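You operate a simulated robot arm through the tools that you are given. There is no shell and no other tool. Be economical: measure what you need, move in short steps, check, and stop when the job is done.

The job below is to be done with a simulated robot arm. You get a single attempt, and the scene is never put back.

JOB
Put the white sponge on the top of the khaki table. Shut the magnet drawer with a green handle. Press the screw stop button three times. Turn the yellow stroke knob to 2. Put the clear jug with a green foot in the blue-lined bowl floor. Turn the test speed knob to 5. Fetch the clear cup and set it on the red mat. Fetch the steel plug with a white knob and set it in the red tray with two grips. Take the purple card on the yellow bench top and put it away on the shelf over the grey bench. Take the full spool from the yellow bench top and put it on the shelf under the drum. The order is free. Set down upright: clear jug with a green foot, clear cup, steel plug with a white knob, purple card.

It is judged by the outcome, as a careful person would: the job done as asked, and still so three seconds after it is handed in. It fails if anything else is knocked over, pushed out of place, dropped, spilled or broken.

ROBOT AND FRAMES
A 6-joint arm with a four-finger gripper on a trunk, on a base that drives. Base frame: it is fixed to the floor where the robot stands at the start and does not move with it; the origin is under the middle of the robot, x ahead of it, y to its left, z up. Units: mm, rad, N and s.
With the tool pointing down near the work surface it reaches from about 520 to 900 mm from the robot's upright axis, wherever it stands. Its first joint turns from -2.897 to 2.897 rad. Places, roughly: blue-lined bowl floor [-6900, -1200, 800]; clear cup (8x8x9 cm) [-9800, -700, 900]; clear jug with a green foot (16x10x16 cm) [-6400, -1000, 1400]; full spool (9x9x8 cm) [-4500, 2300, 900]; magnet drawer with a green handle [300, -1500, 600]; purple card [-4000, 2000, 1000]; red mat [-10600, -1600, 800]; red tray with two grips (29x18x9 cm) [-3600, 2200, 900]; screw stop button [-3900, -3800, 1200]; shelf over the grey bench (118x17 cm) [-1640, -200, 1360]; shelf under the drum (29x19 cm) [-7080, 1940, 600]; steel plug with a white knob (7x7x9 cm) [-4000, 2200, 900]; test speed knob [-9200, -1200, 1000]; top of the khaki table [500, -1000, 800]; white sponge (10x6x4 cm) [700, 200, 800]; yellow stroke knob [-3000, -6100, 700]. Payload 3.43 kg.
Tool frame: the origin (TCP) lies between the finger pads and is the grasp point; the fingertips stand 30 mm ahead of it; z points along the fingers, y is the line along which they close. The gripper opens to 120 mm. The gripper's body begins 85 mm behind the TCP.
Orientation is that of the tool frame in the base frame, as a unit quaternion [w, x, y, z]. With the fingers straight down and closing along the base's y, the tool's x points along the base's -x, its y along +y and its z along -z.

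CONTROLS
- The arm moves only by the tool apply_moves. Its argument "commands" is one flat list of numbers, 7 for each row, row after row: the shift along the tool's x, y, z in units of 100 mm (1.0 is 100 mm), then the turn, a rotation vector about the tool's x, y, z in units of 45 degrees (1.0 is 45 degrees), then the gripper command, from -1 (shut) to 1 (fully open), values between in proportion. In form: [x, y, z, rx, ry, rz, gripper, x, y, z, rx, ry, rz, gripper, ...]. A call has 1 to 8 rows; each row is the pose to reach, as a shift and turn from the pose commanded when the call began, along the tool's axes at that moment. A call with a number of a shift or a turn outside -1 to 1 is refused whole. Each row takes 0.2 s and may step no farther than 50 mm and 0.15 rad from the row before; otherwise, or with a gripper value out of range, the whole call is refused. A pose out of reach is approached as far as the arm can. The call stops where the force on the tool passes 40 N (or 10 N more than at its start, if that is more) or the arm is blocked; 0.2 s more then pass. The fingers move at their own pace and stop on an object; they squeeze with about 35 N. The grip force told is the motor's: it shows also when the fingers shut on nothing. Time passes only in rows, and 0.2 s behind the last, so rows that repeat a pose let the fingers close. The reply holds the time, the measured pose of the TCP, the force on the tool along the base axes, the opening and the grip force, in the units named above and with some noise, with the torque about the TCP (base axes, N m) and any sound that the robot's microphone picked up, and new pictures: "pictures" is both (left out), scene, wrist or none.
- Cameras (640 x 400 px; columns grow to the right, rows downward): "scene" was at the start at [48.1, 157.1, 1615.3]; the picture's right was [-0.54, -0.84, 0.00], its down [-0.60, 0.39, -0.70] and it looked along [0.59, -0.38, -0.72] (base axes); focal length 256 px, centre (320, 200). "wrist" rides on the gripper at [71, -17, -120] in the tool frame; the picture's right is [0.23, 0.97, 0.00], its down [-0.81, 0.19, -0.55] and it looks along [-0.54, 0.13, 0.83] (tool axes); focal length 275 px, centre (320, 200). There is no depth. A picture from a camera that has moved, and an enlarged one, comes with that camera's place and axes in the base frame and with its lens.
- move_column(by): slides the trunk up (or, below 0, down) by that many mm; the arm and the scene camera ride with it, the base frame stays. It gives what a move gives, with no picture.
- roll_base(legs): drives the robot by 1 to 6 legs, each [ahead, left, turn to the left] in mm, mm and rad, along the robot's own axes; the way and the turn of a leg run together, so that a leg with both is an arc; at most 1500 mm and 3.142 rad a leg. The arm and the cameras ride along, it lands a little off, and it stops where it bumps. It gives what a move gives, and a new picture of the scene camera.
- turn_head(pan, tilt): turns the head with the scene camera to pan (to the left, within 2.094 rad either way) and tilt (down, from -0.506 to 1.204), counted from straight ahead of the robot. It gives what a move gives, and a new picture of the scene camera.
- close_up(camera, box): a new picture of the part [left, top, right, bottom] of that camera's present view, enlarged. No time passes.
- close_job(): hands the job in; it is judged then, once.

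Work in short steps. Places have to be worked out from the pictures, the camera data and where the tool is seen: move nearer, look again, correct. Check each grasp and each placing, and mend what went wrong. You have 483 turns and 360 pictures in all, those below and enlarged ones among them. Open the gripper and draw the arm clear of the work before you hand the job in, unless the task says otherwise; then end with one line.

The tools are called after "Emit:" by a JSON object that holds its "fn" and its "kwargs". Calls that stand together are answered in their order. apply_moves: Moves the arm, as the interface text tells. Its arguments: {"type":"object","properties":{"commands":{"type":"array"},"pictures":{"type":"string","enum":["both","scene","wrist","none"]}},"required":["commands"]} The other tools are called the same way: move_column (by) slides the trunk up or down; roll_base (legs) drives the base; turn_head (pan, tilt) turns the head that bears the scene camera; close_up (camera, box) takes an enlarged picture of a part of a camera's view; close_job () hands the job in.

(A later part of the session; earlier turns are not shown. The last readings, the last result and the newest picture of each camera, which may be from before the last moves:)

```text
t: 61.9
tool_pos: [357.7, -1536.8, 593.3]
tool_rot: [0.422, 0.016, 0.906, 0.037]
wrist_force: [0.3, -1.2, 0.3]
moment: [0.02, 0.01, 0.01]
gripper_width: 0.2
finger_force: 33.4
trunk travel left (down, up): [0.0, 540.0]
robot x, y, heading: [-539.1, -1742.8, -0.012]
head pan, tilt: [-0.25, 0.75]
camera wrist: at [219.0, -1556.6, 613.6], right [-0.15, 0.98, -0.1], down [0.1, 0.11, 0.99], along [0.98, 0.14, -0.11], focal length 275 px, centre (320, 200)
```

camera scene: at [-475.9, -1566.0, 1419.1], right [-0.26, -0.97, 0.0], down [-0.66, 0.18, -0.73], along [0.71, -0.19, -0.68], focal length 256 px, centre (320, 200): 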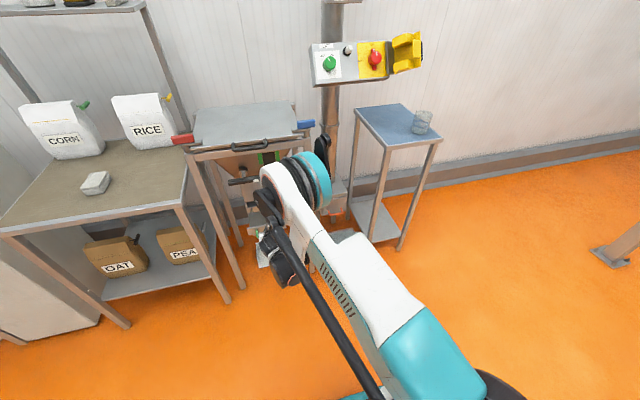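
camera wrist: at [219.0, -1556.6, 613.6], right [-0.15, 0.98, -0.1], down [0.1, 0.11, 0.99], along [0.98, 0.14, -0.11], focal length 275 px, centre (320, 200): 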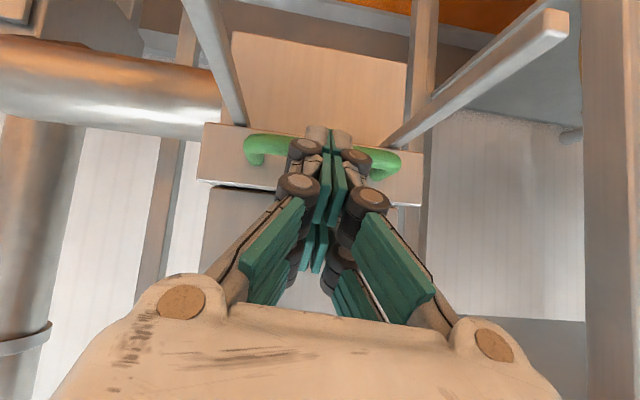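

The drawer is moving with the tip but I'm near the reach limit. I'll retract the arm 80 mm, bring the base 80 mm closer, then push to the stop.

Emit:
{"fn": "apply_moves", "kwargs": {"commands": [0.25, 0, -0.31, 0, 0, 0, -1, 0.51, 0, -0.615, 0, 0, 0, -1], "pictures": "none"}}

Emit:
{"fn": "roll_base", "kwargs": {"legs": [[75, 0, 0]]}}

Emit:
{"fn": "apply_moves", "kwargs": {"commands": [-0.26, 0, 0.31, 0, 0, 0, -1, -0.45, 0, 0.54, 0, 0, 0, -1, -0.53, 0, 0.64, 0, 0, 0, -1, -0.61, 0, 0.735, 0, 0, 0, -1, -0.69, 0, 0.83, 0, 0, 0, -1, -0.75, 0, 0.9, 0, 0, 0, -1, -0.83, 0, 1.0, 0, 0, 0, -1], "pictures": "wrist"}}

```text
t: 62.5
tool_pos: [279.0, -1537.1, 593.1]
tool_rot: [0.421, 0.016, 0.906, 0.037]
wrist_force: [-0.1, -0.5, 0.1]
moment: [-0.02, 0.0, 0.04]
gripper_width: 0.2
finger_force: 33.6
trunk travel left (down, up): [0.0, 540.0]
robot x, y, heading: [-535.8, -1747.5, -0.01]
head pan, tilt: [-0.25, 0.75]
```

```text
t: 63.5
tool_pos: [355.0, -1538.1, 593.3]
tool_rot: [0.422, 0.016, 0.906, 0.037]
wrist_force: [-0.3, 0.3, 1.1]
moment: [0.01, 0.03, 0.03]
gripper_width: 0.0
finger_force: 33.0
trunk travel left (down, up): [0.0, 540.0]
robot x, y, heading: [-457.0, -1744.7, -0.013]
head pan, tilt: [-0.25, 0.75]
camera scene: at [-401.3, -1566.9, 1419.1], right [-0.26, -0.97, 0.0], down [-0.66, 0.18, -0.73], along [0.71, -0.19, -0.68], focal length 256 px, centre (320, 200)
```

scene: 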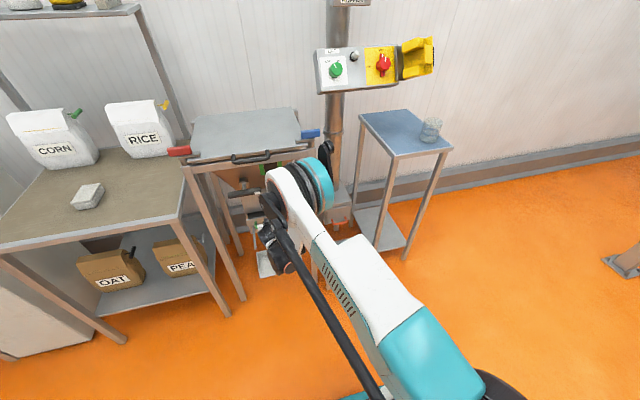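

```text
t: 64.0
tool_pos: [390.5, -1539.7, 594.1]
tool_rot: [0.418, 0.016, 0.907, 0.036]
wrist_force: [-8.9, -2.0, 9.8]
moment: [-0.07, 0.03, -0.06]
gripper_width: 0.1
finger_force: 33.8
trunk travel left (down, up): [0.0, 540.0]
robot x, y, heading: [-465.6, -1746.1, -0.012]
head pan, tilt: [-0.25, 0.75]
stopped in row 2: the force on the tool passed its limit at 90 N (the readings are from after the stop); the commanded pose is now the measured one
camera wrist: at [252.5, -1558.3, 615.0], right [-0.15, 0.98, -0.1], down [0.11, 0.11, 0.99], along [0.98, 0.14, -0.12], focal length 275 px, centre (320, 200)
```

wrist: 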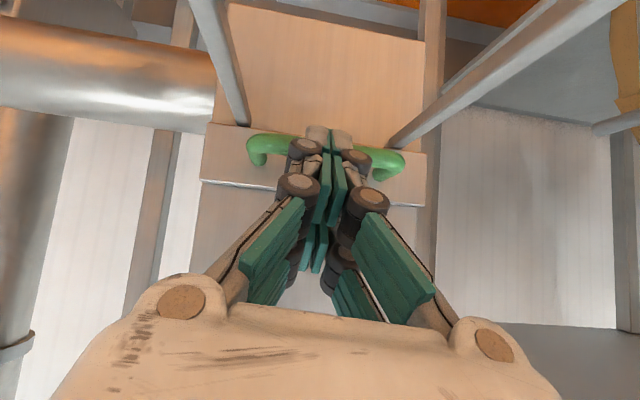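

The drawer hit its stop (90 N) and the gap is gone. I'll back away and check it.

Emit:
{"fn": "roll_base", "kwargs": {"legs": [[-450, 0, 0], [0, -250, 0]]}}

Emit:
{"fn": "close_up", "kwargs": {"camera": "scene", "box": [180, 80, 340, 280]}}

```text
t: 68.1
tool_pos: [-59.4, -1776.5, 591.8]
tool_rot: [0.418, 0.014, 0.908, 0.038]
wrist_force: [0.4, 0.1, -1.0]
moment: [0.02, -0.03, -0.02]
gripper_width: 0.0
finger_force: 33.3
trunk travel left (down, up): [0.0, 540.0]
robot x, y, heading: [-913.7, -1987.8, -0.008]
head pan, tilt: [-0.25, 0.75]
camera scene: at [-853.3, -1807.0, 1419.1], right [-0.25, -0.97, 0.0], down [-0.66, 0.17, -0.73], along [0.71, -0.19, -0.68], focal length 256 px, centre (320, 200)
```

scene: 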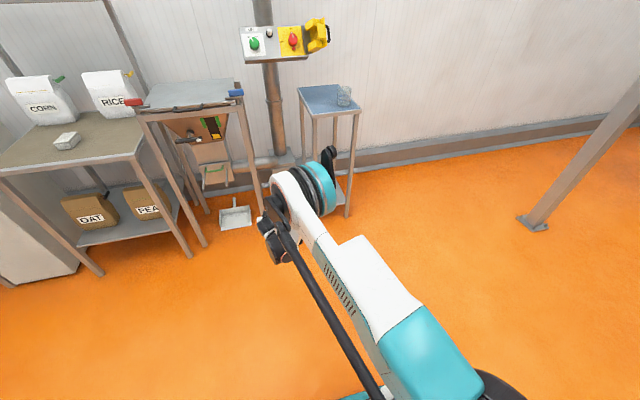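

```text
2.00 times, centred on (260, 180) of scene
camera zoom: at [-853.3, -1807.0, 1419.1], right [-0.25, -0.97, 0.0], down [-0.66, 0.17, -0.73], along [0.71, -0.19, -0.68], focal length 511 px, centre (440, 240)
```

zoom: 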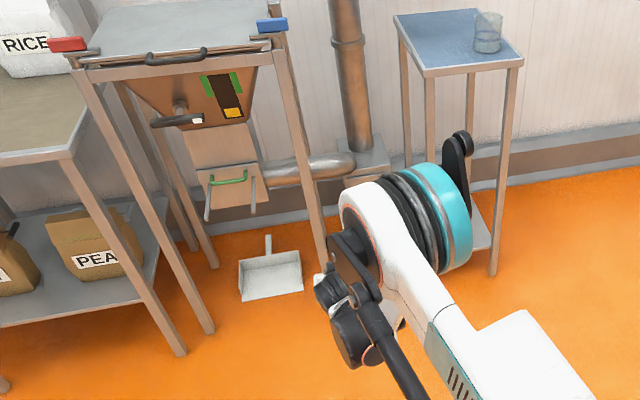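

The drawer is closed. Now I'll turn to face -y, raise the trunk and drive toward the screw machine to look at it.

Emit:
{"fn": "move_column", "kwargs": {"by": 350}}

Emit:
{"fn": "roll_base", "kwargs": {"legs": [[0, 0, -1.565], [250, 0, 0], [0, -1400, 0], [0, -1300, 0]]}}

Emit:
{"fn": "turn_head", "kwargs": {"pan": 0.0, "tilt": 0.3}}

```text
t: 71.5
tool_pos: [-59.5, -1777.0, 941.1]
tool_rot: [0.417, 0.016, 0.908, 0.037]
wrist_force: [0.7, 0.1, 0.6]
moment: [0.04, -0.01, 0.0]
gripper_width: 0.0
finger_force: 33.1
trunk travel left (down, up): [-350.0, 190.0]
robot x, y, heading: [-914.3, -1985.0, -0.013]
head pan, tilt: [-0.25, 0.75]
```

```text
t: 89.8
tool_pos: [-3357.1, -3190.7, 941.9]
tool_rot: [0.327, 0.639, 0.646, -0.261]
wrist_force: [-0.8, -0.2, -0.3]
moment: [-0.02, -0.06, 0.02]
gripper_width: 0.5
finger_force: 33.3
trunk travel left (down, up): [-350.0, 190.0]
robot x, y, heading: [-3603.0, -2343.8, -1.54]
head pan, tilt: [-0.25, 0.75]
camera scene: at [-3422.6, -2399.3, 1769.1], right [-0.98, 0.21, 0.0], down [0.15, 0.67, -0.73], along [-0.16, -0.71, -0.68], focal length 256 px, centre (320, 200)
```

scene: 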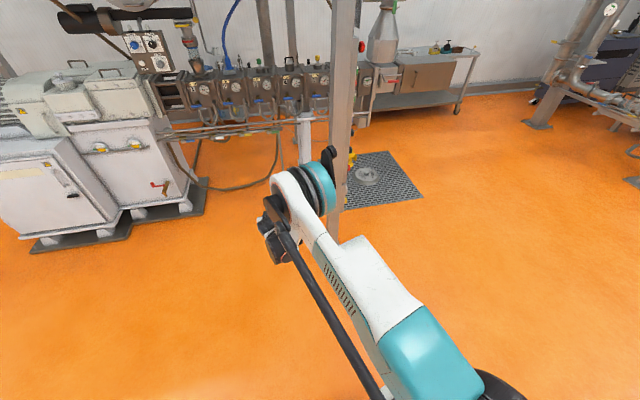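

```text
t: 90.7
tool_pos: [-3357.5, -3191.6, 942.3]
tool_rot: [0.328, 0.638, 0.645, -0.262]
wrist_force: [0.4, -0.9, 0.3]
moment: [-0.05, 0.0, 0.01]
gripper_width: 0.1
finger_force: 33.2
trunk travel left (down, up): [-350.0, 190.0]
robot x, y, heading: [-3603.5, -2346.1, -1.534]
head pan, tilt: [0.0, 0.3]
camera scene: at [-3401.5, -2411.7, 1809.4], right [-1.0, -0.03, 0.0], down [-0.01, 0.3, -0.95], along [0.03, -0.95, -0.3], focal length 256 px, centre (320, 200)
```

scene: 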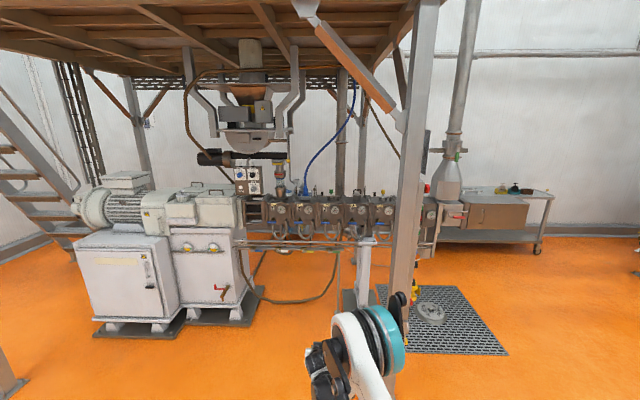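

A red spot shows beside the post near (427, 190). I'll enlarge that area and the knob box.

Emit:
{"fn": "close_up", "kwargs": {"camera": "scene", "box": [370, 110, 530, 310]}}

Emit:
{"fn": "close_up", "kwargs": {"camera": "scene", "box": [200, 100, 400, 260]}}

```text
2.00 times, centred on (450, 210) of scene
camera zoom: at [-3401.5, -2411.7, 1809.4], right [-1.0, -0.03, 0.0], down [-0.01, 0.3, -0.95], along [0.03, -0.95, -0.3], focal length 511 px, centre (60, 180)
```

zoom: 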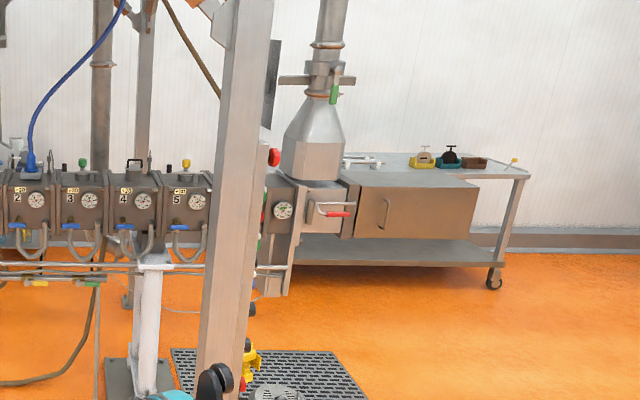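

```text
2.50 times, centred on (300, 180) of scene
camera zoom: at [-3401.5, -2411.7, 1809.4], right [-1.0, -0.03, 0.0], down [-0.01, 0.3, -0.95], along [0.03, -0.95, -0.3], focal length 639 px, centre (370, 250)
```

zoom: 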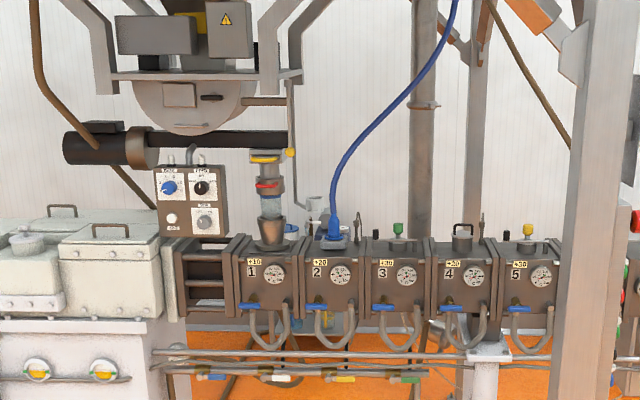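

The button seems to be on a panel facing -x on the post's far side. I'll drive 1100 mm further along -x and look back at it.

Emit:
{"fn": "roll_base", "kwargs": {"legs": [[0, -1200, 0]]}}

Emit:
{"fn": "turn_head", "kwargs": {"pan": 0.55, "tilt": 0.35}}

```text
t: 96.9
tool_pos: [-4587.2, -3229.7, 942.0]
tool_rot: [0.326, 0.642, 0.642, -0.264]
wrist_force: [-0.6, 0.1, 0.4]
moment: [-0.04, 0.01, -0.02]
gripper_width: 0.0
finger_force: 33.3
trunk travel left (down, up): [-350.0, 190.0]
robot x, y, heading: [-4826.1, -2384.3, -1.549]
head pan, tilt: [0.0, 0.3]
camera scene: at [-4625.9, -2450.6, 1809.5], right [-1.0, -0.03, 0.0], down [-0.01, 0.3, -0.96], along [0.03, -0.95, -0.3], focal length 256 px, centre (320, 200)
```

scene: 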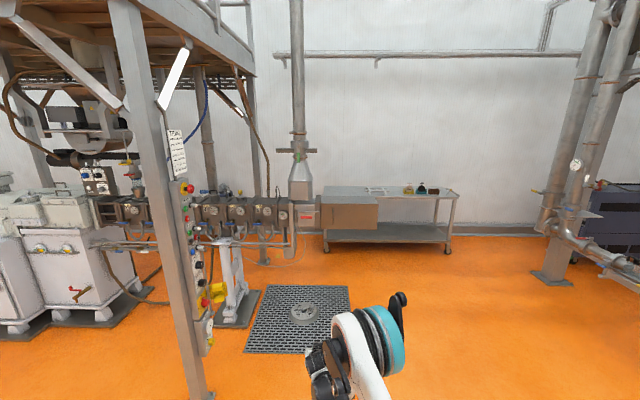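

```text
t: 97.9
tool_pos: [-4587.3, -3229.0, 942.4]
tool_rot: [0.326, 0.641, 0.643, -0.263]
wrist_force: [0.1, -0.7, -0.2]
moment: [-0.01, 0.01, -0.02]
gripper_width: 0.0
finger_force: 33.1
trunk travel left (down, up): [-350.0, 190.0]
robot x, y, heading: [-4826.7, -2381.0, -1.545]
head pan, tilt: [0.55, 0.351]
camera scene: at [-4577.5, -2435.4, 1804.8], right [-0.84, -0.54, 0.0], down [-0.19, 0.29, -0.94], along [0.51, -0.79, -0.34], focal length 256 px, centre (320, 200)
```

scene: 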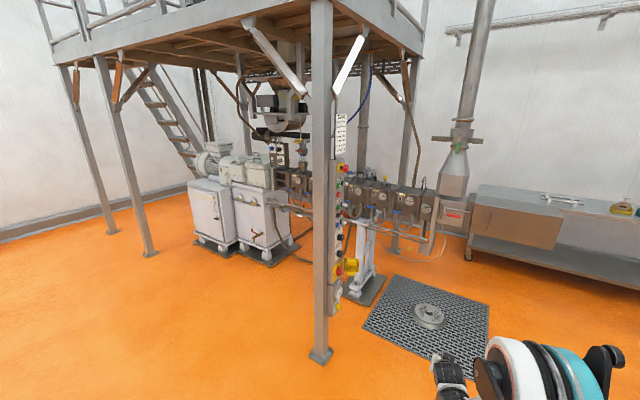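

Emit:
{"fn": "close_up", "kwargs": {"camera": "scene", "box": [300, 100, 380, 320]}}

```text
1.82 times, centred on (340, 210) of scene
camera zoom: at [-4577.5, -2435.4, 1804.8], right [-0.84, -0.54, 0.0], down [-0.19, 0.29, -0.94], along [0.51, -0.79, -0.34], focal length 465 px, centre (284, 182)
```

zoom: 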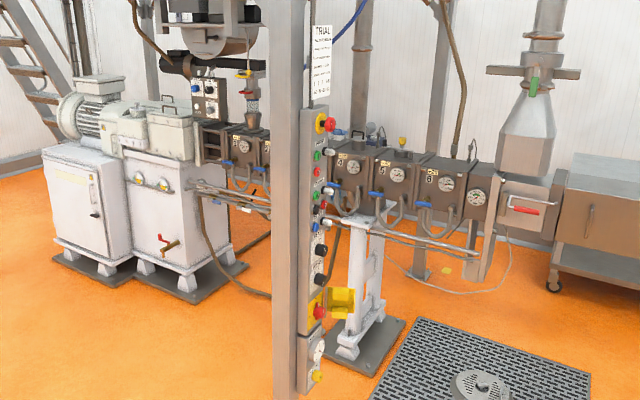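

The panel faces -x, around x≈-3910, y≈-3700, with many buttons. I'll turn to face +x, back off, and drive in front of it to read the labels.

Emit:
{"fn": "roll_base", "kwargs": {"legs": [[0, 0, 1.545], [-250, 0, 0], [0, -1300, 0]]}}

Emit:
{"fn": "turn_head", "kwargs": {"pan": 0.0, "tilt": 0.45}}

```text
t: 109.7
tool_pos: [-4196.6, -3454.8, 942.7]
tool_rot: [0.416, -0.003, 0.908, 0.046]
wrist_force: [-0.3, -0.2, -0.3]
moment: [-0.01, -0.04, 0.0]
gripper_width: 0.1
finger_force: 33.6
trunk travel left (down, up): [-350.0, 190.0]
robot x, y, heading: [-5043.3, -3700.8, 0.03]
head pan, tilt: [0.55, 0.351]
camera scene: at [-4990.3, -3448.8, 1804.8], right [0.55, -0.84, 0.0], down [-0.29, -0.19, -0.94], along [0.79, 0.52, -0.34], focal length 256 px, centre (320, 200)
```

scene: 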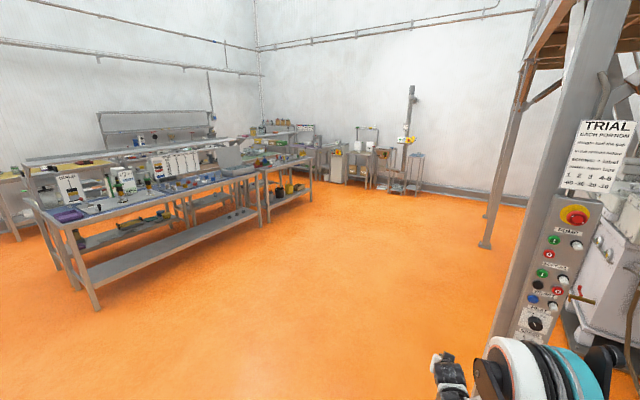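

```text
t: 110.7
tool_pos: [-4196.4, -3455.7, 943.0]
tool_rot: [0.417, -0.003, 0.908, 0.046]
wrist_force: [-0.2, -0.3, 0.2]
moment: [-0.02, 0.01, -0.03]
gripper_width: 0.0
finger_force: 33.1
trunk travel left (down, up): [-350.0, 190.0]
robot x, y, heading: [-5041.6, -3697.8, 0.034]
head pan, tilt: [0.0, 0.45]
camera scene: at [-4976.3, -3496.8, 1795.5], right [0.03, -1.0, 0.0], down [-0.44, -0.01, -0.9], along [0.9, 0.03, -0.44], focal length 256 px, centre (320, 200)
```

scene: 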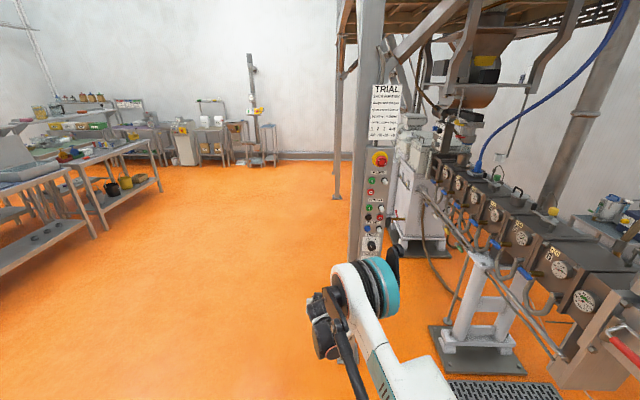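

Emit:
{"fn": "close_up", "kwargs": {"camera": "scene", "box": [345, 80, 425, 260]}}

Emit:
{"fn": "close_up", "kwargs": {"camera": "scene", "box": [350, 145, 410, 205]}}

Emit:
{"fn": "close_up", "kwargs": {"camera": "scene", "box": [350, 195, 410, 255]}}

```text
2.22 times, centred on (385, 170) of scene
camera zoom: at [-4976.3, -3496.8, 1795.5], right [0.03, -1.0, 0.0], down [-0.44, -0.01, -0.9], along [0.9, 0.03, -0.44], focal length 568 px, centre (176, 267)
```

zoom: 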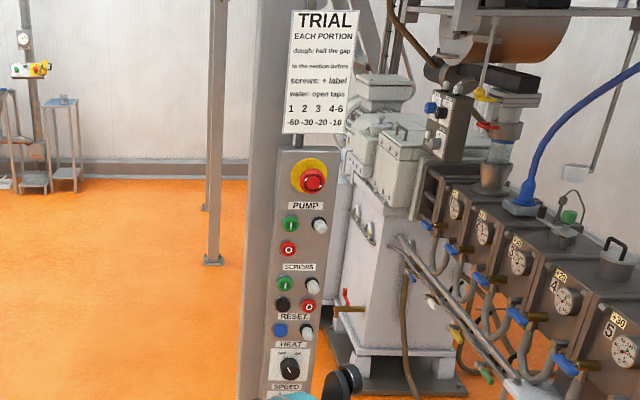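

```text
6.67 times, centred on (380, 175) of scene
camera zoom: at [-4976.3, -3496.8, 1795.5], right [0.03, -1.0, 0.0], down [-0.44, -0.01, -0.9], along [0.9, 0.03, -0.44], focal length 1703 px, centre (-80, 367)
```

zoom: 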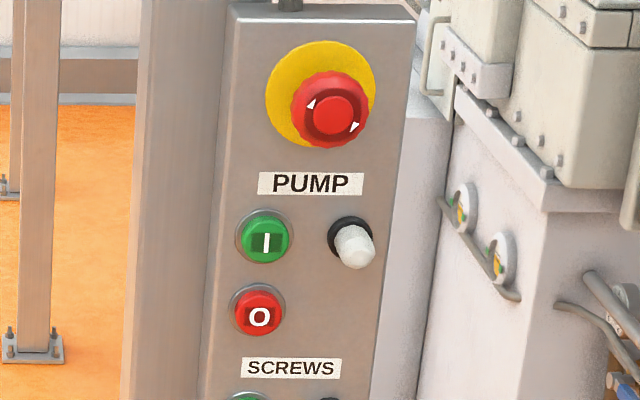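

```text
6.67 times, centred on (380, 225) of scene
camera zoom: at [-4976.3, -3496.8, 1795.5], right [0.03, -1.0, 0.0], down [-0.44, -0.01, -0.9], along [0.9, 0.03, -0.44], focal length 1703 px, centre (-80, 33)
```

zoom: 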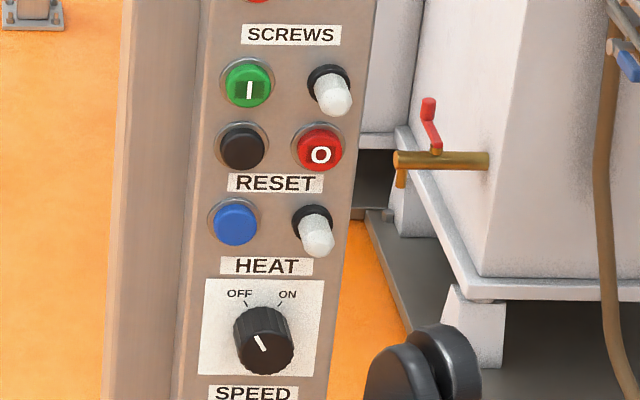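

The label "SCREWS" heads the green I, black and red O buttons; the screw stop is the red O at about (-3930, -3742, 1198). I'll level the tool to point along +x and raise it.

Emit:
{"fn": "apply_moves", "kwargs": {"commands": [-0.15, 0.016, -0.13, 0.018, -0.18, -0.016, -1, -0.3, 0.032, -0.26, 0.036, -0.36, -0.032, -1, -0.45, 0.048, -0.39, 0.054, -0.54, -0.047, -1, -0.6, 0.064, -0.52, 0.072, -0.72, -0.063, -1, -0.757, 0.081, -0.649, 0.09, -0.9, -0.079, -1], "pictures": "none"}}

Emit:
{"fn": "move_column", "kwargs": {"by": 130}}

Emit:
{"fn": "apply_moves", "kwargs": {"commands": [0, 0, 0, 0, 0, 0, -1], "pictures": "both"}}

```text
t: 111.9
tool_pos: [-4193.7, -3454.6, 1042.9]
tool_rot: [0.706, 0.0, 0.708, 0.0]
wrist_force: [-0.6, -0.9, 0.2]
moment: [-0.03, -0.06, 0.0]
gripper_width: 0.0
finger_force: 33.7
trunk travel left (down, up): [-350.0, 190.0]
robot x, y, heading: [-5039.8, -3698.7, 0.031]
head pan, tilt: [0.0, 0.45]
```

```text
t: 113.5
tool_pos: [-4194.7, -3455.2, 1172.4]
tool_rot: [0.705, 0.001, 0.709, -0.001]
wrist_force: [-0.4, 0.6, 0.6]
moment: [0.02, -0.02, 0.0]
gripper_width: 0.1
finger_force: 33.4
trunk travel left (down, up): [-480.0, 60.0]
robot x, y, heading: [-5042.7, -3702.9, 0.027]
head pan, tilt: [0.0, 0.45]
```

```text
t: 113.9
tool_pos: [-4196.2, -3455.9, 1172.8]
tool_rot: [0.706, 0.001, 0.708, -0.001]
wrist_force: [0.5, -0.1, -0.7]
moment: [0.0, -0.03, 0.04]
gripper_width: 0.1
finger_force: 33.7
trunk travel left (down, up): [-480.0, 60.0]
robot x, y, heading: [-5040.3, -3698.6, 0.028]
head pan, tilt: [0.0, 0.45]
camera scene: at [-4976.2, -3496.7, 1925.5], right [0.03, -1.0, 0.0], down [-0.44, -0.01, -0.9], along [0.9, 0.03, -0.44], focal length 256 px, centre (320, 200)
camera wrist: at [-4317.0, -3473.5, 1100.1], right [0.0, 0.97, -0.23], down [-0.55, 0.19, 0.81], along [0.83, 0.13, 0.54], focal length 275 px, centre (320, 200)
```

scene: 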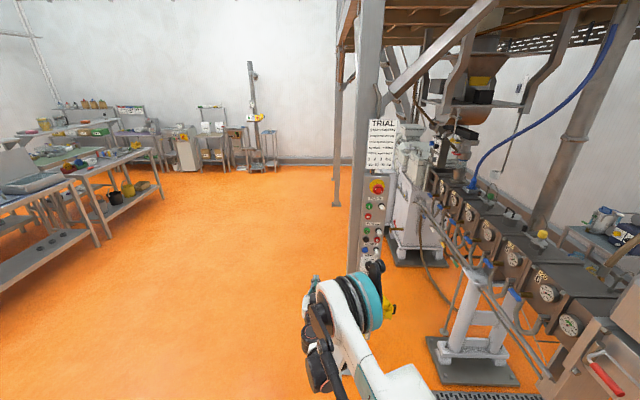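
wrist: 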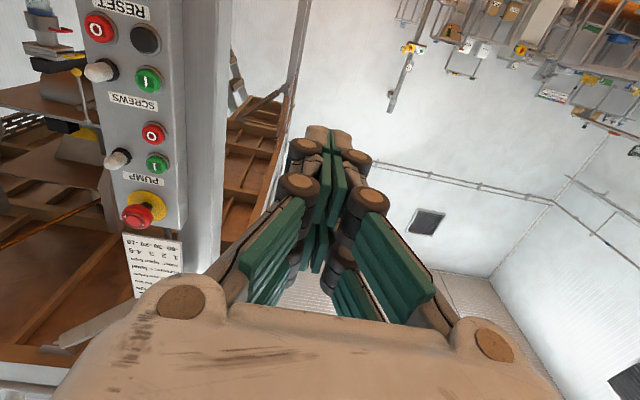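

Two views put the screw-stop at about (-3890, -3752, 1177). I'll drive right 290 mm to line up.

Emit:
{"fn": "roll_base", "kwargs": {"legs": [[0, -290, -0.028]]}}

Emit:
{"fn": "apply_moves", "kwargs": {"commands": [0, 0, 0.5, 0, 0, 0, -1, 0, 0, 1, 0, 0, 0, -1], "pictures": "wrist"}}

```text
t: 115.9
tool_pos: [-4181.8, -3775.3, 1173.6]
tool_rot: [0.706, 0.01, 0.708, -0.01]
wrist_force: [-0.1, 0.1, 0.5]
moment: [0.01, 0.0, 0.06]
gripper_width: 0.1
finger_force: 34.0
trunk travel left (down, up): [-480.0, 60.0]
robot x, y, heading: [-5037.8, -3992.8, 0.002]
head pan, tilt: [0.0, 0.45]
camera scene: at [-4965.6, -3792.7, 1925.7], right [0.0, -1.0, 0.0], down [-0.44, 0.0, -0.9], along [0.9, 0.0, -0.44], focal length 256 px, centre (320, 200)
```

scene: 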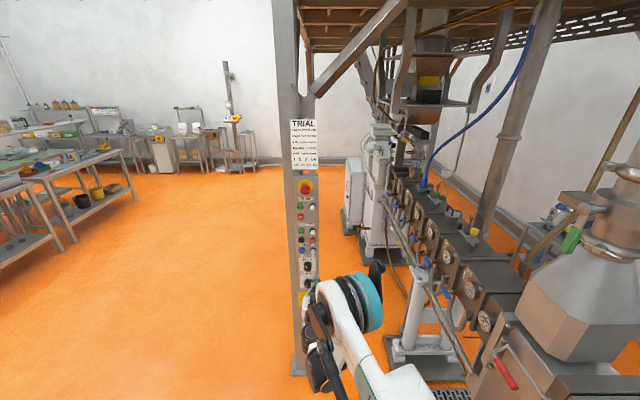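

```text
t: 116.5
tool_pos: [-4099.1, -3782.5, 1201.5]
tool_rot: [0.705, 0.01, 0.709, -0.011]
wrist_force: [0.2, 0.0, 0.1]
moment: [-0.04, 0.0, -0.05]
gripper_width: 0.0
finger_force: 33.3
out of reach, approached as far as the arm can: row 1, 2
trunk travel left (down, up): [-480.0, 60.0]
robot x, y, heading: [-5037.1, -3991.0, -0.002]
head pan, tilt: [0.0, 0.45]
camera wrist: at [-4221.0, -3796.6, 1129.8], right [0.03, 0.97, -0.23], down [-0.54, 0.21, 0.81], along [0.84, 0.1, 0.53], focal length 275 px, centre (320, 200)
```

wrist: 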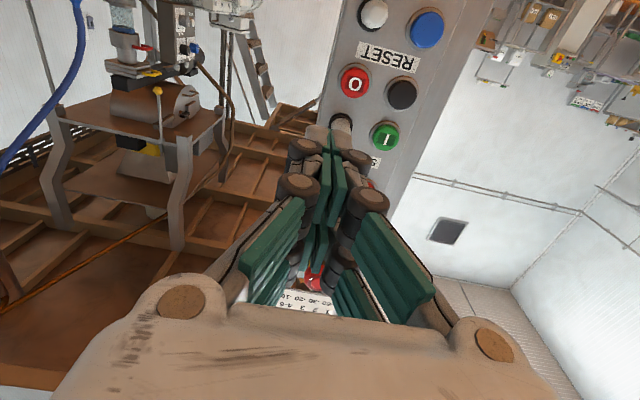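

Consistent: button at (-3890, -3755, 1177). I'll retract and align the arm, then bring the base 200 mm closer.

Emit:
{"fn": "apply_moves", "kwargs": {"commands": [0.08, 0.1, -0.33, 0, 0, 0, -1, 0.16, 0.2, -0.67, 0, 0, 0, -1, 0.25, 0.27, -1, 0, 0, 0, -1], "pictures": "none"}}

Emit:
{"fn": "roll_base", "kwargs": {"legs": [[200, 0, 0]]}}

Emit:
{"fn": "close_up", "kwargs": {"camera": "wrist", "box": [240, 60, 440, 260]}}

```text
t: 117.3
tool_pos: [-4198.1, -3754.3, 1175.8]
tool_rot: [0.706, 0.011, 0.708, -0.012]
wrist_force: [-0.4, 0.6, -0.4]
moment: [0.01, -0.04, -0.03]
gripper_width: 0.0
finger_force: 33.0
trunk travel left (down, up): [-480.0, 60.0]
robot x, y, heading: [-5034.6, -3991.8, 0.004]
head pan, tilt: [0.0, 0.45]
```

```text
t: 118.9
tool_pos: [-3993.4, -3757.5, 1174.6]
tool_rot: [0.706, 0.012, 0.708, -0.012]
wrist_force: [0.9, 0.4, -0.7]
moment: [0.02, -0.02, 0.0]
gripper_width: 0.0
finger_force: 32.9
trunk travel left (down, up): [-480.0, 60.0]
robot x, y, heading: [-4831.2, -3993.4, -0.003]
head pan, tilt: [0.0, 0.45]
camera scene: at [-4760.3, -3791.2, 1925.4], right [0.0, -1.0, 0.0], down [-0.44, 0.0, -0.9], along [0.9, 0.0, -0.44], focal length 256 px, centre (320, 200)
```

scene: 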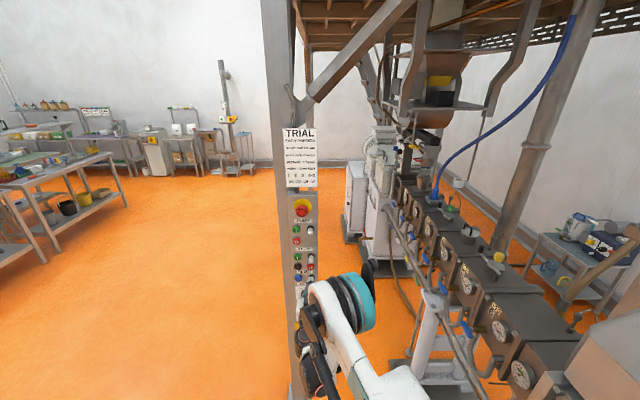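

```text
2.00 times, centred on (340, 160) of wrist
camera zoom: at [-4115.8, -3770.0, 1102.7], right [0.03, 0.97, -0.23], down [-0.54, 0.21, 0.81], along [0.84, 0.1, 0.53], focal length 551 px, centre (280, 280)
```

zoom: 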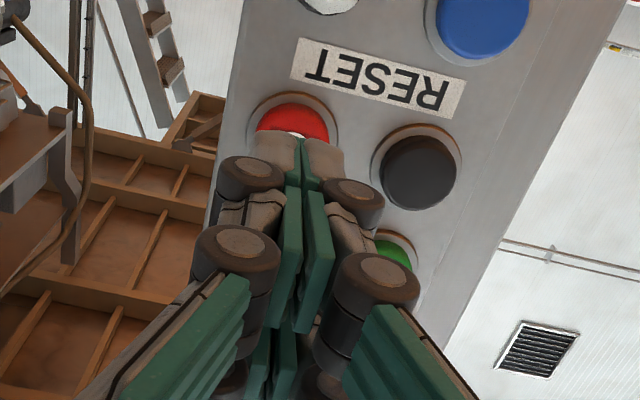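

The fingertips line up with the red button. I'll advance slowly until it gives.

Emit:
{"fn": "apply_moves", "kwargs": {"commands": [0, 0.03, 0.3, 0, 0, 0, -1, 0, 0.05, 0.5, 0, 0, 0, -1, 0, 0.05, 0.55, 0, 0, 0, -1, 0, 0.05, 0.59, 0, 0, 0, -1, 0, 0.05, 0.63, 0, 0, 0, -1, 0, 0.05, 0.66, 0, 0, 0, -1, 0, 0.05, 0.69, 0, 0, 0, -1, 0, 0.05, 0.72, 0, 0, 0, -1], "pictures": "wrist"}}

```text
t: 120.7
tool_pos: [-3932.2, -3756.2, 1191.1]
tool_rot: [0.705, 0.013, 0.709, -0.013]
wrist_force: [0.2, 0.1, -0.1]
moment: [0.01, 0.0, 0.0]
gripper_width: 0.2
finger_force: 33.0
out of reach, approached as far as the arm can: row 2, 3, 4, 5, 6, 7, 8
trunk travel left (down, up): [-480.0, 60.0]
robot x, y, heading: [-4829.6, -3995.6, 0.002]
head pan, tilt: [0.0, 0.45]
camera wrist: at [-4053.1, -3769.6, 1118.3], right [0.03, 0.97, -0.23], down [-0.54, 0.21, 0.81], along [0.84, 0.1, 0.53], focal length 275 px, centre (320, 200)
```

wrist: 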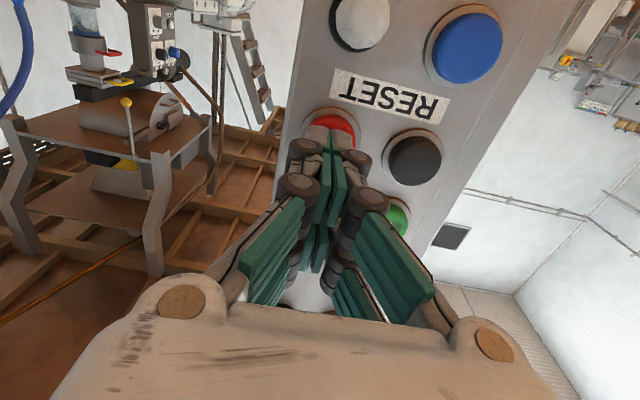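

Reach limit again (z crept up); retract 100 mm, re-level, base 110 mm closer.

Emit:
{"fn": "apply_moves", "kwargs": {"commands": [0.05, 0, -0.33, 0, 0, 0, -1, 0.1, 0, -0.67, 0, 0, 0, -1, 0.16, 0.0, -1, 0, 0, 0, -1], "pictures": "none"}}

Emit:
{"fn": "roll_base", "kwargs": {"legs": [[110, 0, 0]]}}

Emit:
{"fn": "apply_moves", "kwargs": {"commands": [0, 0, 0, 0, 0, 0, -1], "pictures": "wrist"}}

```text
t: 121.5
tool_pos: [-4018.4, -3746.2, 1175.7]
tool_rot: [0.706, 0.012, 0.708, -0.012]
wrist_force: [0.0, 0.1, -0.1]
moment: [-0.03, -0.03, -0.03]
gripper_width: 0.0
finger_force: 33.2
out of reach, approached as far as the arm can: row 3
trunk travel left (down, up): [-480.0, 60.0]
robot x, y, heading: [-4836.6, -3988.7, -0.001]
head pan, tilt: [0.0, 0.45]
```

```text
t: 122.7
tool_pos: [-3911.5, -3746.8, 1177.9]
tool_rot: [0.706, 0.011, 0.708, -0.012]
wrist_force: [-25.5, 3.3, -2.9]
moment: [0.03, 0.07, 0.13]
gripper_width: 6.0
finger_force: 33.5
trunk travel left (down, up): [-480.0, 60.0]
robot x, y, heading: [-4724.8, -3992.1, -0.004]
head pan, tilt: [0.0, 0.45]
heard: click
camera scene: at [-4657.2, -3791.0, 1925.6], right [0.0, -1.0, 0.0], down [-0.43, 0.0, -0.9], along [0.9, 0.0, -0.43], focal length 256 px, centre (320, 200)
```

scene: 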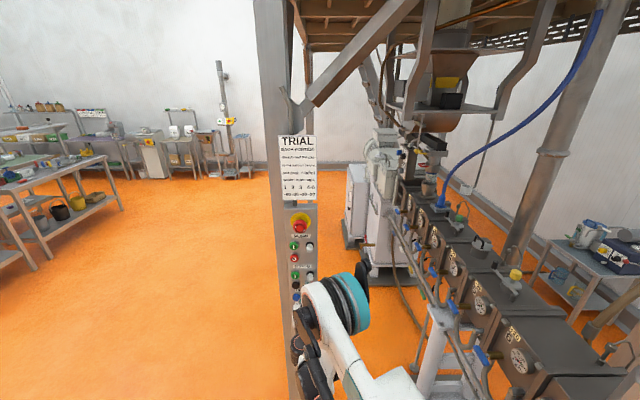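

```text
t: 123.1
tool_pos: [-3911.3, -3746.1, 1177.7]
tool_rot: [0.706, 0.011, 0.708, -0.012]
wrist_force: [-21.7, -1.2, -0.3]
moment: [-0.09, -0.02, 0.0]
gripper_width: 5.8
finger_force: 33.2
trunk travel left (down, up): [-480.0, 60.0]
robot x, y, heading: [-4727.1, -3989.9, -0.001]
head pan, tilt: [0.0, 0.45]
camera wrist: at [-4034.2, -3759.6, 1104.9], right [0.03, 0.97, -0.23], down [-0.55, 0.21, 0.81], along [0.84, 0.1, 0.54], focal length 275 px, centre (320, 200)
```

wrist: 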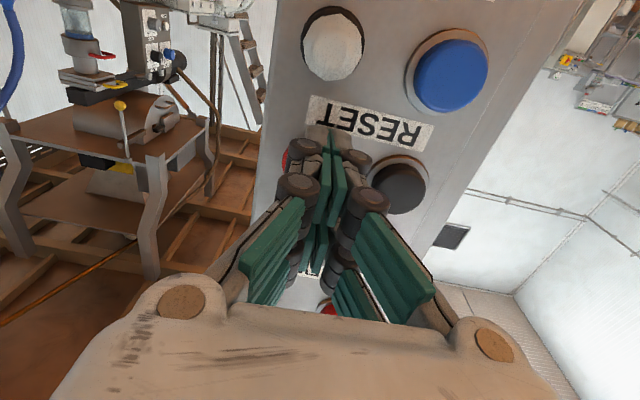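

A click: the button has already been pressed once by the base approach (22 N on the tip). I'll back off 30 mm, aligning 6 mm to the right, and check the button.

Emit:
{"fn": "apply_moves", "kwargs": {"commands": [0, 0, -0.15, 0, 0, 0, -1, 0, 0, -0.3, 0, 0, 0, -1, 0.02, -0.06, -0.3, 0, 0, 0, -1], "pictures": "wrist"}}

```text
t: 123.9
tool_pos: [-3915.0, -3735.2, 1179.8]
tool_rot: [0.706, 0.011, 0.709, -0.012]
wrist_force: [-4.6, -1.1, 1.6]
moment: [0.01, -0.02, -0.05]
gripper_width: 0.1
finger_force: 33.3
out of reach, approached as far as the arm can: row 1, 2, 3
trunk travel left (down, up): [-480.0, 60.0]
robot x, y, heading: [-4726.0, -3990.1, -0.005]
head pan, tilt: [0.0, 0.45]
camera wrist: at [-4037.2, -3748.7, 1107.1], right [0.03, 0.97, -0.23], down [-0.54, 0.21, 0.81], along [0.84, 0.1, 0.54], focal length 275 px, centre (320, 200)
```

wrist: 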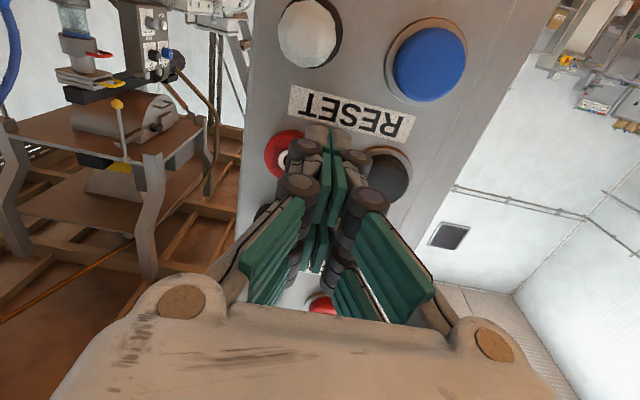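

The arm can't retract closer here, and slid sideways. I'll back the base off 50 mm and realign with the arm.

Emit:
{"fn": "roll_base", "kwargs": {"legs": [[-55, 0, 0]]}}

Emit:
{"fn": "apply_moves", "kwargs": {"commands": [0.02, -0.1, 0, 0, 0, 0, -1, 0.045, -0.195, 0, 0, 0, 0, -1], "pictures": "wrist"}}

```text
t: 124.8
tool_pos: [-3972.0, -3736.4, 1180.8]
tool_rot: [0.706, 0.013, 0.708, -0.013]
wrist_force: [-1.0, 0.4, 0.6]
moment: [0.0, 0.05, 0.01]
gripper_width: 0.2
finger_force: 33.0
trunk travel left (down, up): [-480.0, 60.0]
robot x, y, heading: [-4785.8, -3990.9, -0.006]
head pan, tilt: [0.0, 0.45]
camera scene: at [-4712.1, -3791.5, 1925.7], right [0.0, -1.0, 0.0], down [-0.43, 0.0, -0.9], along [0.9, 0.0, -0.43], focal length 256 px, centre (320, 200)
```

scene: 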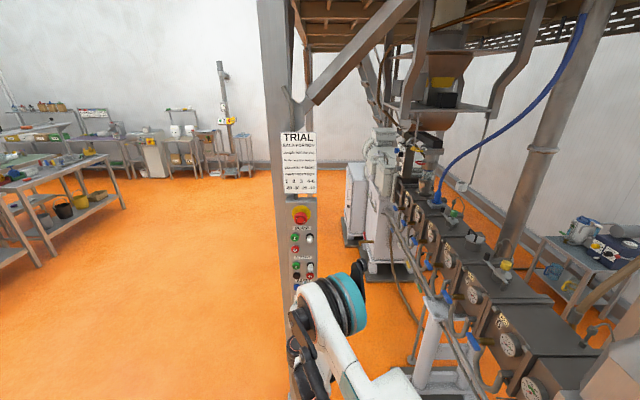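

```text
t: 125.4
tool_pos: [-3961.8, -3751.5, 1175.7]
tool_rot: [0.706, 0.013, 0.708, -0.013]
wrist_force: [-0.3, -0.7, -0.5]
moment: [0.0, 0.0, -0.01]
gripper_width: 0.1
finger_force: 33.9
out of reach, approached as far as the arm can: row 1, 2
trunk travel left (down, up): [-480.0, 60.0]
robot x, y, heading: [-4784.5, -3992.6, -0.003]
head pan, tilt: [0.0, 0.45]
camera wrist: at [-4084.2, -3765.6, 1103.1], right [0.03, 0.97, -0.23], down [-0.54, 0.21, 0.81], along [0.84, 0.1, 0.53], focal length 275 px, centre (320, 200)
```

wrist: 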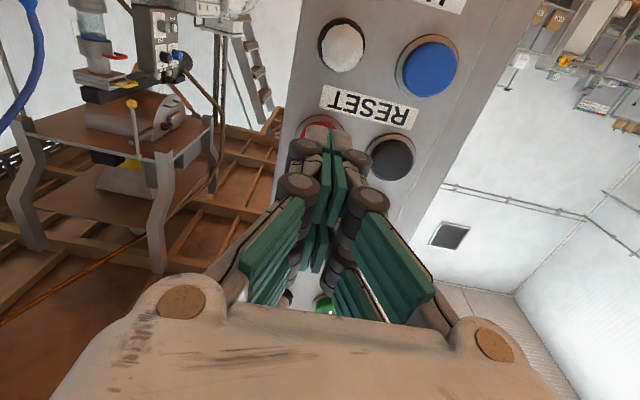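

Aligned again with the red button. Second press: advance to just past -3911, then withdraw.

Emit:
{"fn": "apply_moves", "kwargs": {"commands": [0, 0, 0.25, 0, 0, 0, -1, 0, 0, 0.42, 0, 0, 0, -1, 0, 0, 0.47, 0, 0, 0, -1, 0, 0, 0.49, 0, 0, 0, -1, 0, 0, 0.51, 0, 0, 0, -1, 0, 0, 0.53, 0, 0, 0, -1], "pictures": "wrist"}}

```text
t: 126.8
tool_pos: [-3913.7, -3753.9, 1178.4]
tool_rot: [0.706, 0.011, 0.708, -0.012]
wrist_force: [-18.2, -0.1, -8.0]
moment: [0.02, 0.17, 0.03]
gripper_width: 5.8
finger_force: 33.6
trunk travel left (down, up): [-480.0, 60.0]
robot x, y, heading: [-4780.8, -3993.2, -0.005]
head pan, tilt: [0.0, 0.45]
heard: click
camera wrist: at [-4035.2, -3766.9, 1106.0], right [0.03, 0.97, -0.23], down [-0.54, 0.21, 0.81], along [0.84, 0.1, 0.53], focal length 275 px, centre (320, 200)
```

wrist: 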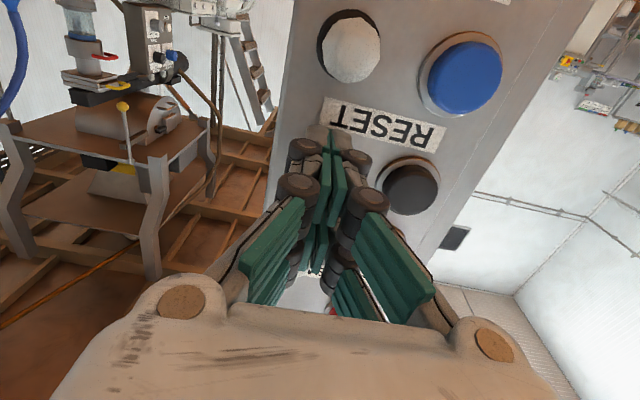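

Second click. Withdraw 30 mm to let it spring back.

Emit:
{"fn": "apply_moves", "kwargs": {"commands": [0, 0, -0.1, 0, 0, 0, -1, 0, 0, -0.2, 0, 0, 0, -1, 0, 0, -0.28, 0, 0, 0, -1, 0, 0, -0.28, 0, 0, 0, -1], "pictures": "wrist"}}

```text
t: 127.8
tool_pos: [-3938.8, -3753.1, 1175.0]
tool_rot: [0.706, 0.012, 0.708, -0.012]
wrist_force: [-0.3, 0.4, 0.0]
moment: [0.03, -0.01, 0.02]
gripper_width: 0.0
finger_force: 33.6
trunk travel left (down, up): [-480.0, 60.0]
robot x, y, heading: [-4783.3, -3992.0, -0.004]
head pan, tilt: [0.0, 0.45]
camera wrist: at [-4061.1, -3767.0, 1103.5], right [0.03, 0.97, -0.23], down [-0.54, 0.21, 0.81], along [0.84, 0.1, 0.54], focal length 275 px, centre (320, 200)
```

wrist: 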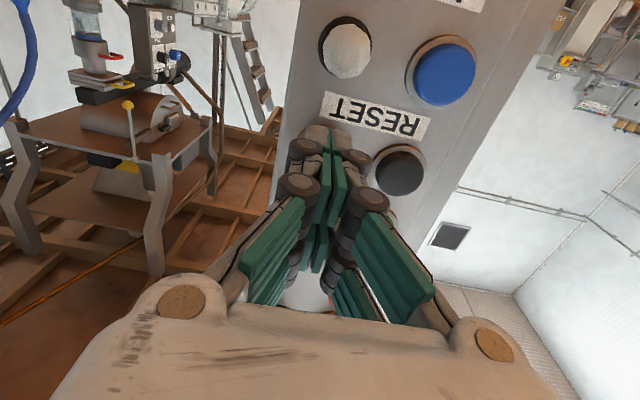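

Free of contact. Third press.

Emit:
{"fn": "apply_moves", "kwargs": {"commands": [0, 0, 0.13, 0, 0, 0, -1, 0, 0, 0.23, 0, 0, 0, -1, 0, 0, 0.26, 0, 0, 0, -1, 0, 0, 0.28, 0, 0, 0, -1, 0, 0, 0.295, 0, 0, 0, -1], "pictures": "none"}}

```text
t: 129.0
tool_pos: [-3912.3, -3754.3, 1179.5]
tool_rot: [0.706, 0.012, 0.708, -0.012]
wrist_force: [-18.7, -0.6, -8.7]
moment: [-0.03, 0.18, 0.05]
gripper_width: 5.8
finger_force: 33.2
out of reach, approached as far as the arm can: row 5
trunk travel left (down, up): [-480.0, 60.0]
robot x, y, heading: [-4785.6, -3992.2, -0.003]
head pan, tilt: [0.0, 0.45]
heard: click
```

Third click. Back away and look at the machine on the bench to the right, where the yellow stroke knob should be.

Emit:
{"fn": "roll_base", "kwargs": {"legs": [[-350, 0, 0]]}}

Emit:
{"fn": "turn_head", "kwargs": {"pan": -0.85, "tilt": 0.35}}

Emit:
{"fn": "close_up", "kwargs": {"camera": "scene", "box": [200, 120, 400, 270]}}

```text
t: 131.3
tool_pos: [-4263.3, -3751.5, 1177.4]
tool_rot: [0.706, 0.012, 0.708, -0.012]
wrist_force: [-0.4, -0.5, 0.5]
moment: [0.03, 0.01, 0.01]
gripper_width: 0.0
finger_force: 33.8
trunk travel left (down, up): [-480.0, 60.0]
robot x, y, heading: [-5137.1, -3996.5, 0.004]
head pan, tilt: [0.0, 0.45]
camera scene: at [-5062.8, -3790.3, 1925.6], right [0.0, -1.0, 0.0], down [-0.43, 0.0, -0.9], along [0.9, 0.0, -0.43], focal length 256 px, centre (320, 200)
```

scene: 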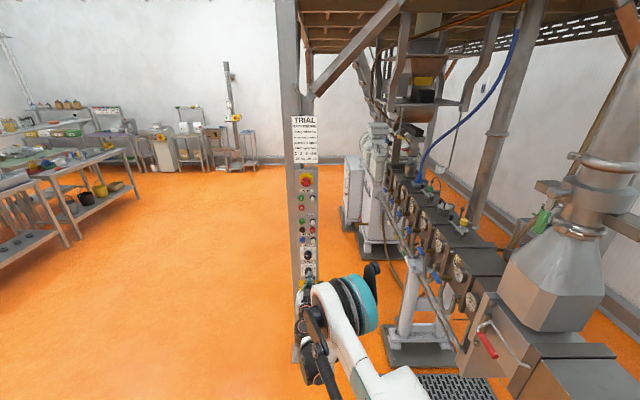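

```text
t: 132.5
tool_pos: [-4263.0, -3751.1, 1178.2]
tool_rot: [0.705, 0.011, 0.709, -0.012]
wrist_force: [-0.3, -0.3, 0.7]
moment: [-0.01, 0.01, 0.0]
gripper_width: 0.3
finger_force: 33.9
trunk travel left (down, up): [-480.0, 60.0]
robot x, y, heading: [-5128.9, -3993.8, -0.003]
head pan, tilt: [-0.85, 0.351]
camera scene: at [-5091.9, -3860.1, 1934.8], right [-0.75, -0.66, 0.0], down [-0.23, 0.26, -0.94], along [0.62, -0.71, -0.34], focal length 256 px, centre (320, 200)
```

scene: 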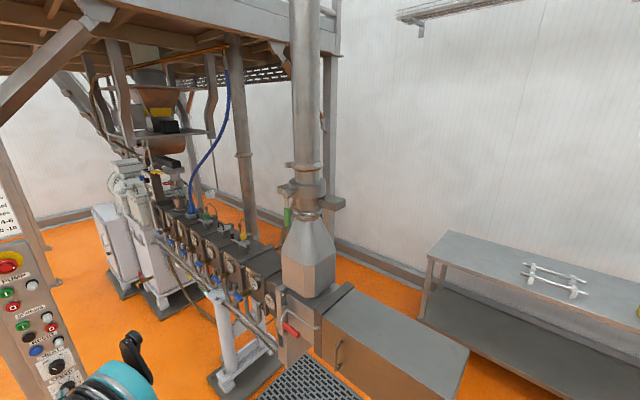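

```text
2.67 times, centred on (300, 195) of scene
camera zoom: at [-5091.9, -3860.1, 1934.8], right [-0.75, -0.66, 0.0], down [-0.23, 0.26, -0.94], along [0.62, -0.71, -0.34], focal length 681 px, centre (373, 213)
```

zoom: 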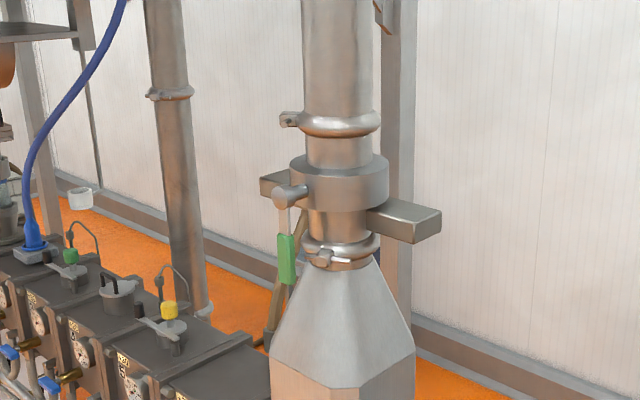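

The knob's machine stands behind the extruder near the far wall. I'll tuck the arm (tool down, closer in) before driving round the west end.

Emit:
{"fn": "apply_moves", "kwargs": {"commands": [0, -0.16, -0.16, 0, 0.17, 0, -1, 0, -0.33, -0.33, 0, 0.34, 0, -1, 0, -0.5, -0.5, 0, 0.5, 0, -1, 0, -0.67, -0.67, 0, 0.67, 0, -1, 0, -0.83, -0.83, 0, 0.83, 0, -1, 0, -1, -1, 0, 1, 0, -1], "pictures": "none"}}

Emit:
{"fn": "apply_moves", "kwargs": {"commands": [0.17, -0.16, -0.17, 0, 0.17, 0, -1, 0.33, -0.33, -0.33, 0, 0.34, 0, -1, 0.5, -0.5, -0.5, 0, 0.5, 0, -1, 0.67, -0.67, -0.67, 0, 0.67, 0, -1, 0.83, -0.83, -0.83, 0, 0.83, 0, -1, 1, -1, -1, 0, 1, 0, -1], "pictures": "none"}}

```text
t: 133.9
tool_pos: [-4367.1, -3848.7, 1178.9]
tool_rot: [0.379, 0.014, 0.925, -0.005]
wrist_force: [0.2, -0.1, -0.9]
moment: [0.03, 0.01, -0.02]
gripper_width: 0.0
finger_force: 33.3
trunk travel left (down, up): [-480.0, 60.0]
robot x, y, heading: [-5135.8, -3990.1, 0.001]
head pan, tilt: [-0.85, 0.351]
```

```text
t: 135.3
tool_pos: [-4511.3, -3943.6, 1178.0]
tool_rot: [-0.003, 0.016, 1.0, 0.001]
wrist_force: [0.4, 0.2, -0.2]
moment: [0.02, 0.02, 0.0]
gripper_width: 0.0
finger_force: 33.1
trunk travel left (down, up): [-480.0, 60.0]
robot x, y, heading: [-5134.9, -3990.2, -0.002]
head pan, tilt: [-0.85, 0.351]
```

Emit:
{"fn": "roll_base", "kwargs": {"legs": [[-700, 0, 0], [0, -1330, 0]]}}

Emit:
{"fn": "turn_head", "kwargs": {"pan": -0.1, "tilt": 0.4}}

```text
t: 145.4
tool_pos: [-5220.7, -5268.1, 1177.4]
tool_rot: [-0.002, 0.018, 1.0, 0.0]
wrist_force: [-0.6, 0.1, -0.2]
moment: [0.01, 0.0, 0.0]
gripper_width: 0.0
finger_force: 33.1
trunk travel left (down, up): [-480.0, 60.0]
robot x, y, heading: [-5842.0, -5314.1, -0.003]
head pan, tilt: [-0.85, 0.351]
camera scene: at [-5799.3, -5184.8, 1934.8], right [-0.75, -0.66, 0.0], down [-0.23, 0.26, -0.94], along [0.62, -0.71, -0.34], focal length 256 px, centre (320, 200)
```

scene: 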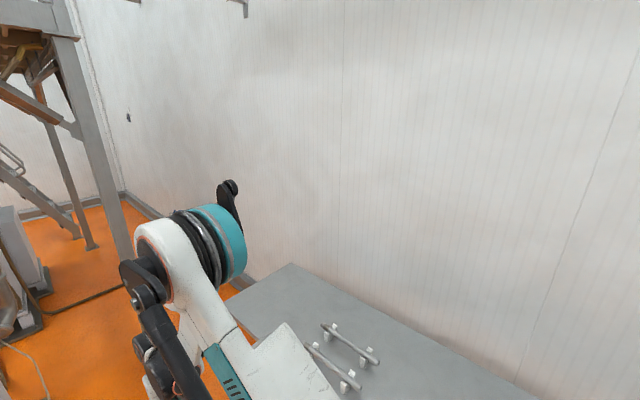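

```text
t: 146.5
tool_pos: [-5219.8, -5269.0, 1178.3]
tool_rot: [-0.003, 0.017, 1.0, 0.0]
wrist_force: [-0.2, -0.5, -0.4]
moment: [0.0, 0.0, -0.01]
gripper_width: 0.1
finger_force: 33.4
trunk travel left (down, up): [-480.0, 60.0]
robot x, y, heading: [-5839.6, -5316.8, -0.004]
head pan, tilt: [-0.099, 0.4]
camera scene: at [-5768.4, -5123.7, 1930.2], right [-0.1, -0.99, 0.0], down [-0.39, 0.04, -0.92], along [0.92, -0.1, -0.39], focal length 256 px, centre (320, 200)
```

scene: 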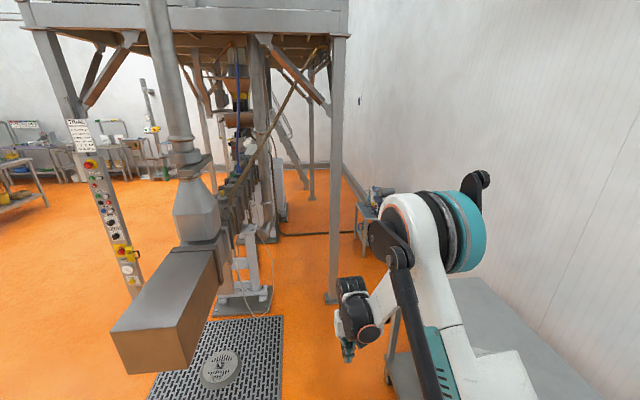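

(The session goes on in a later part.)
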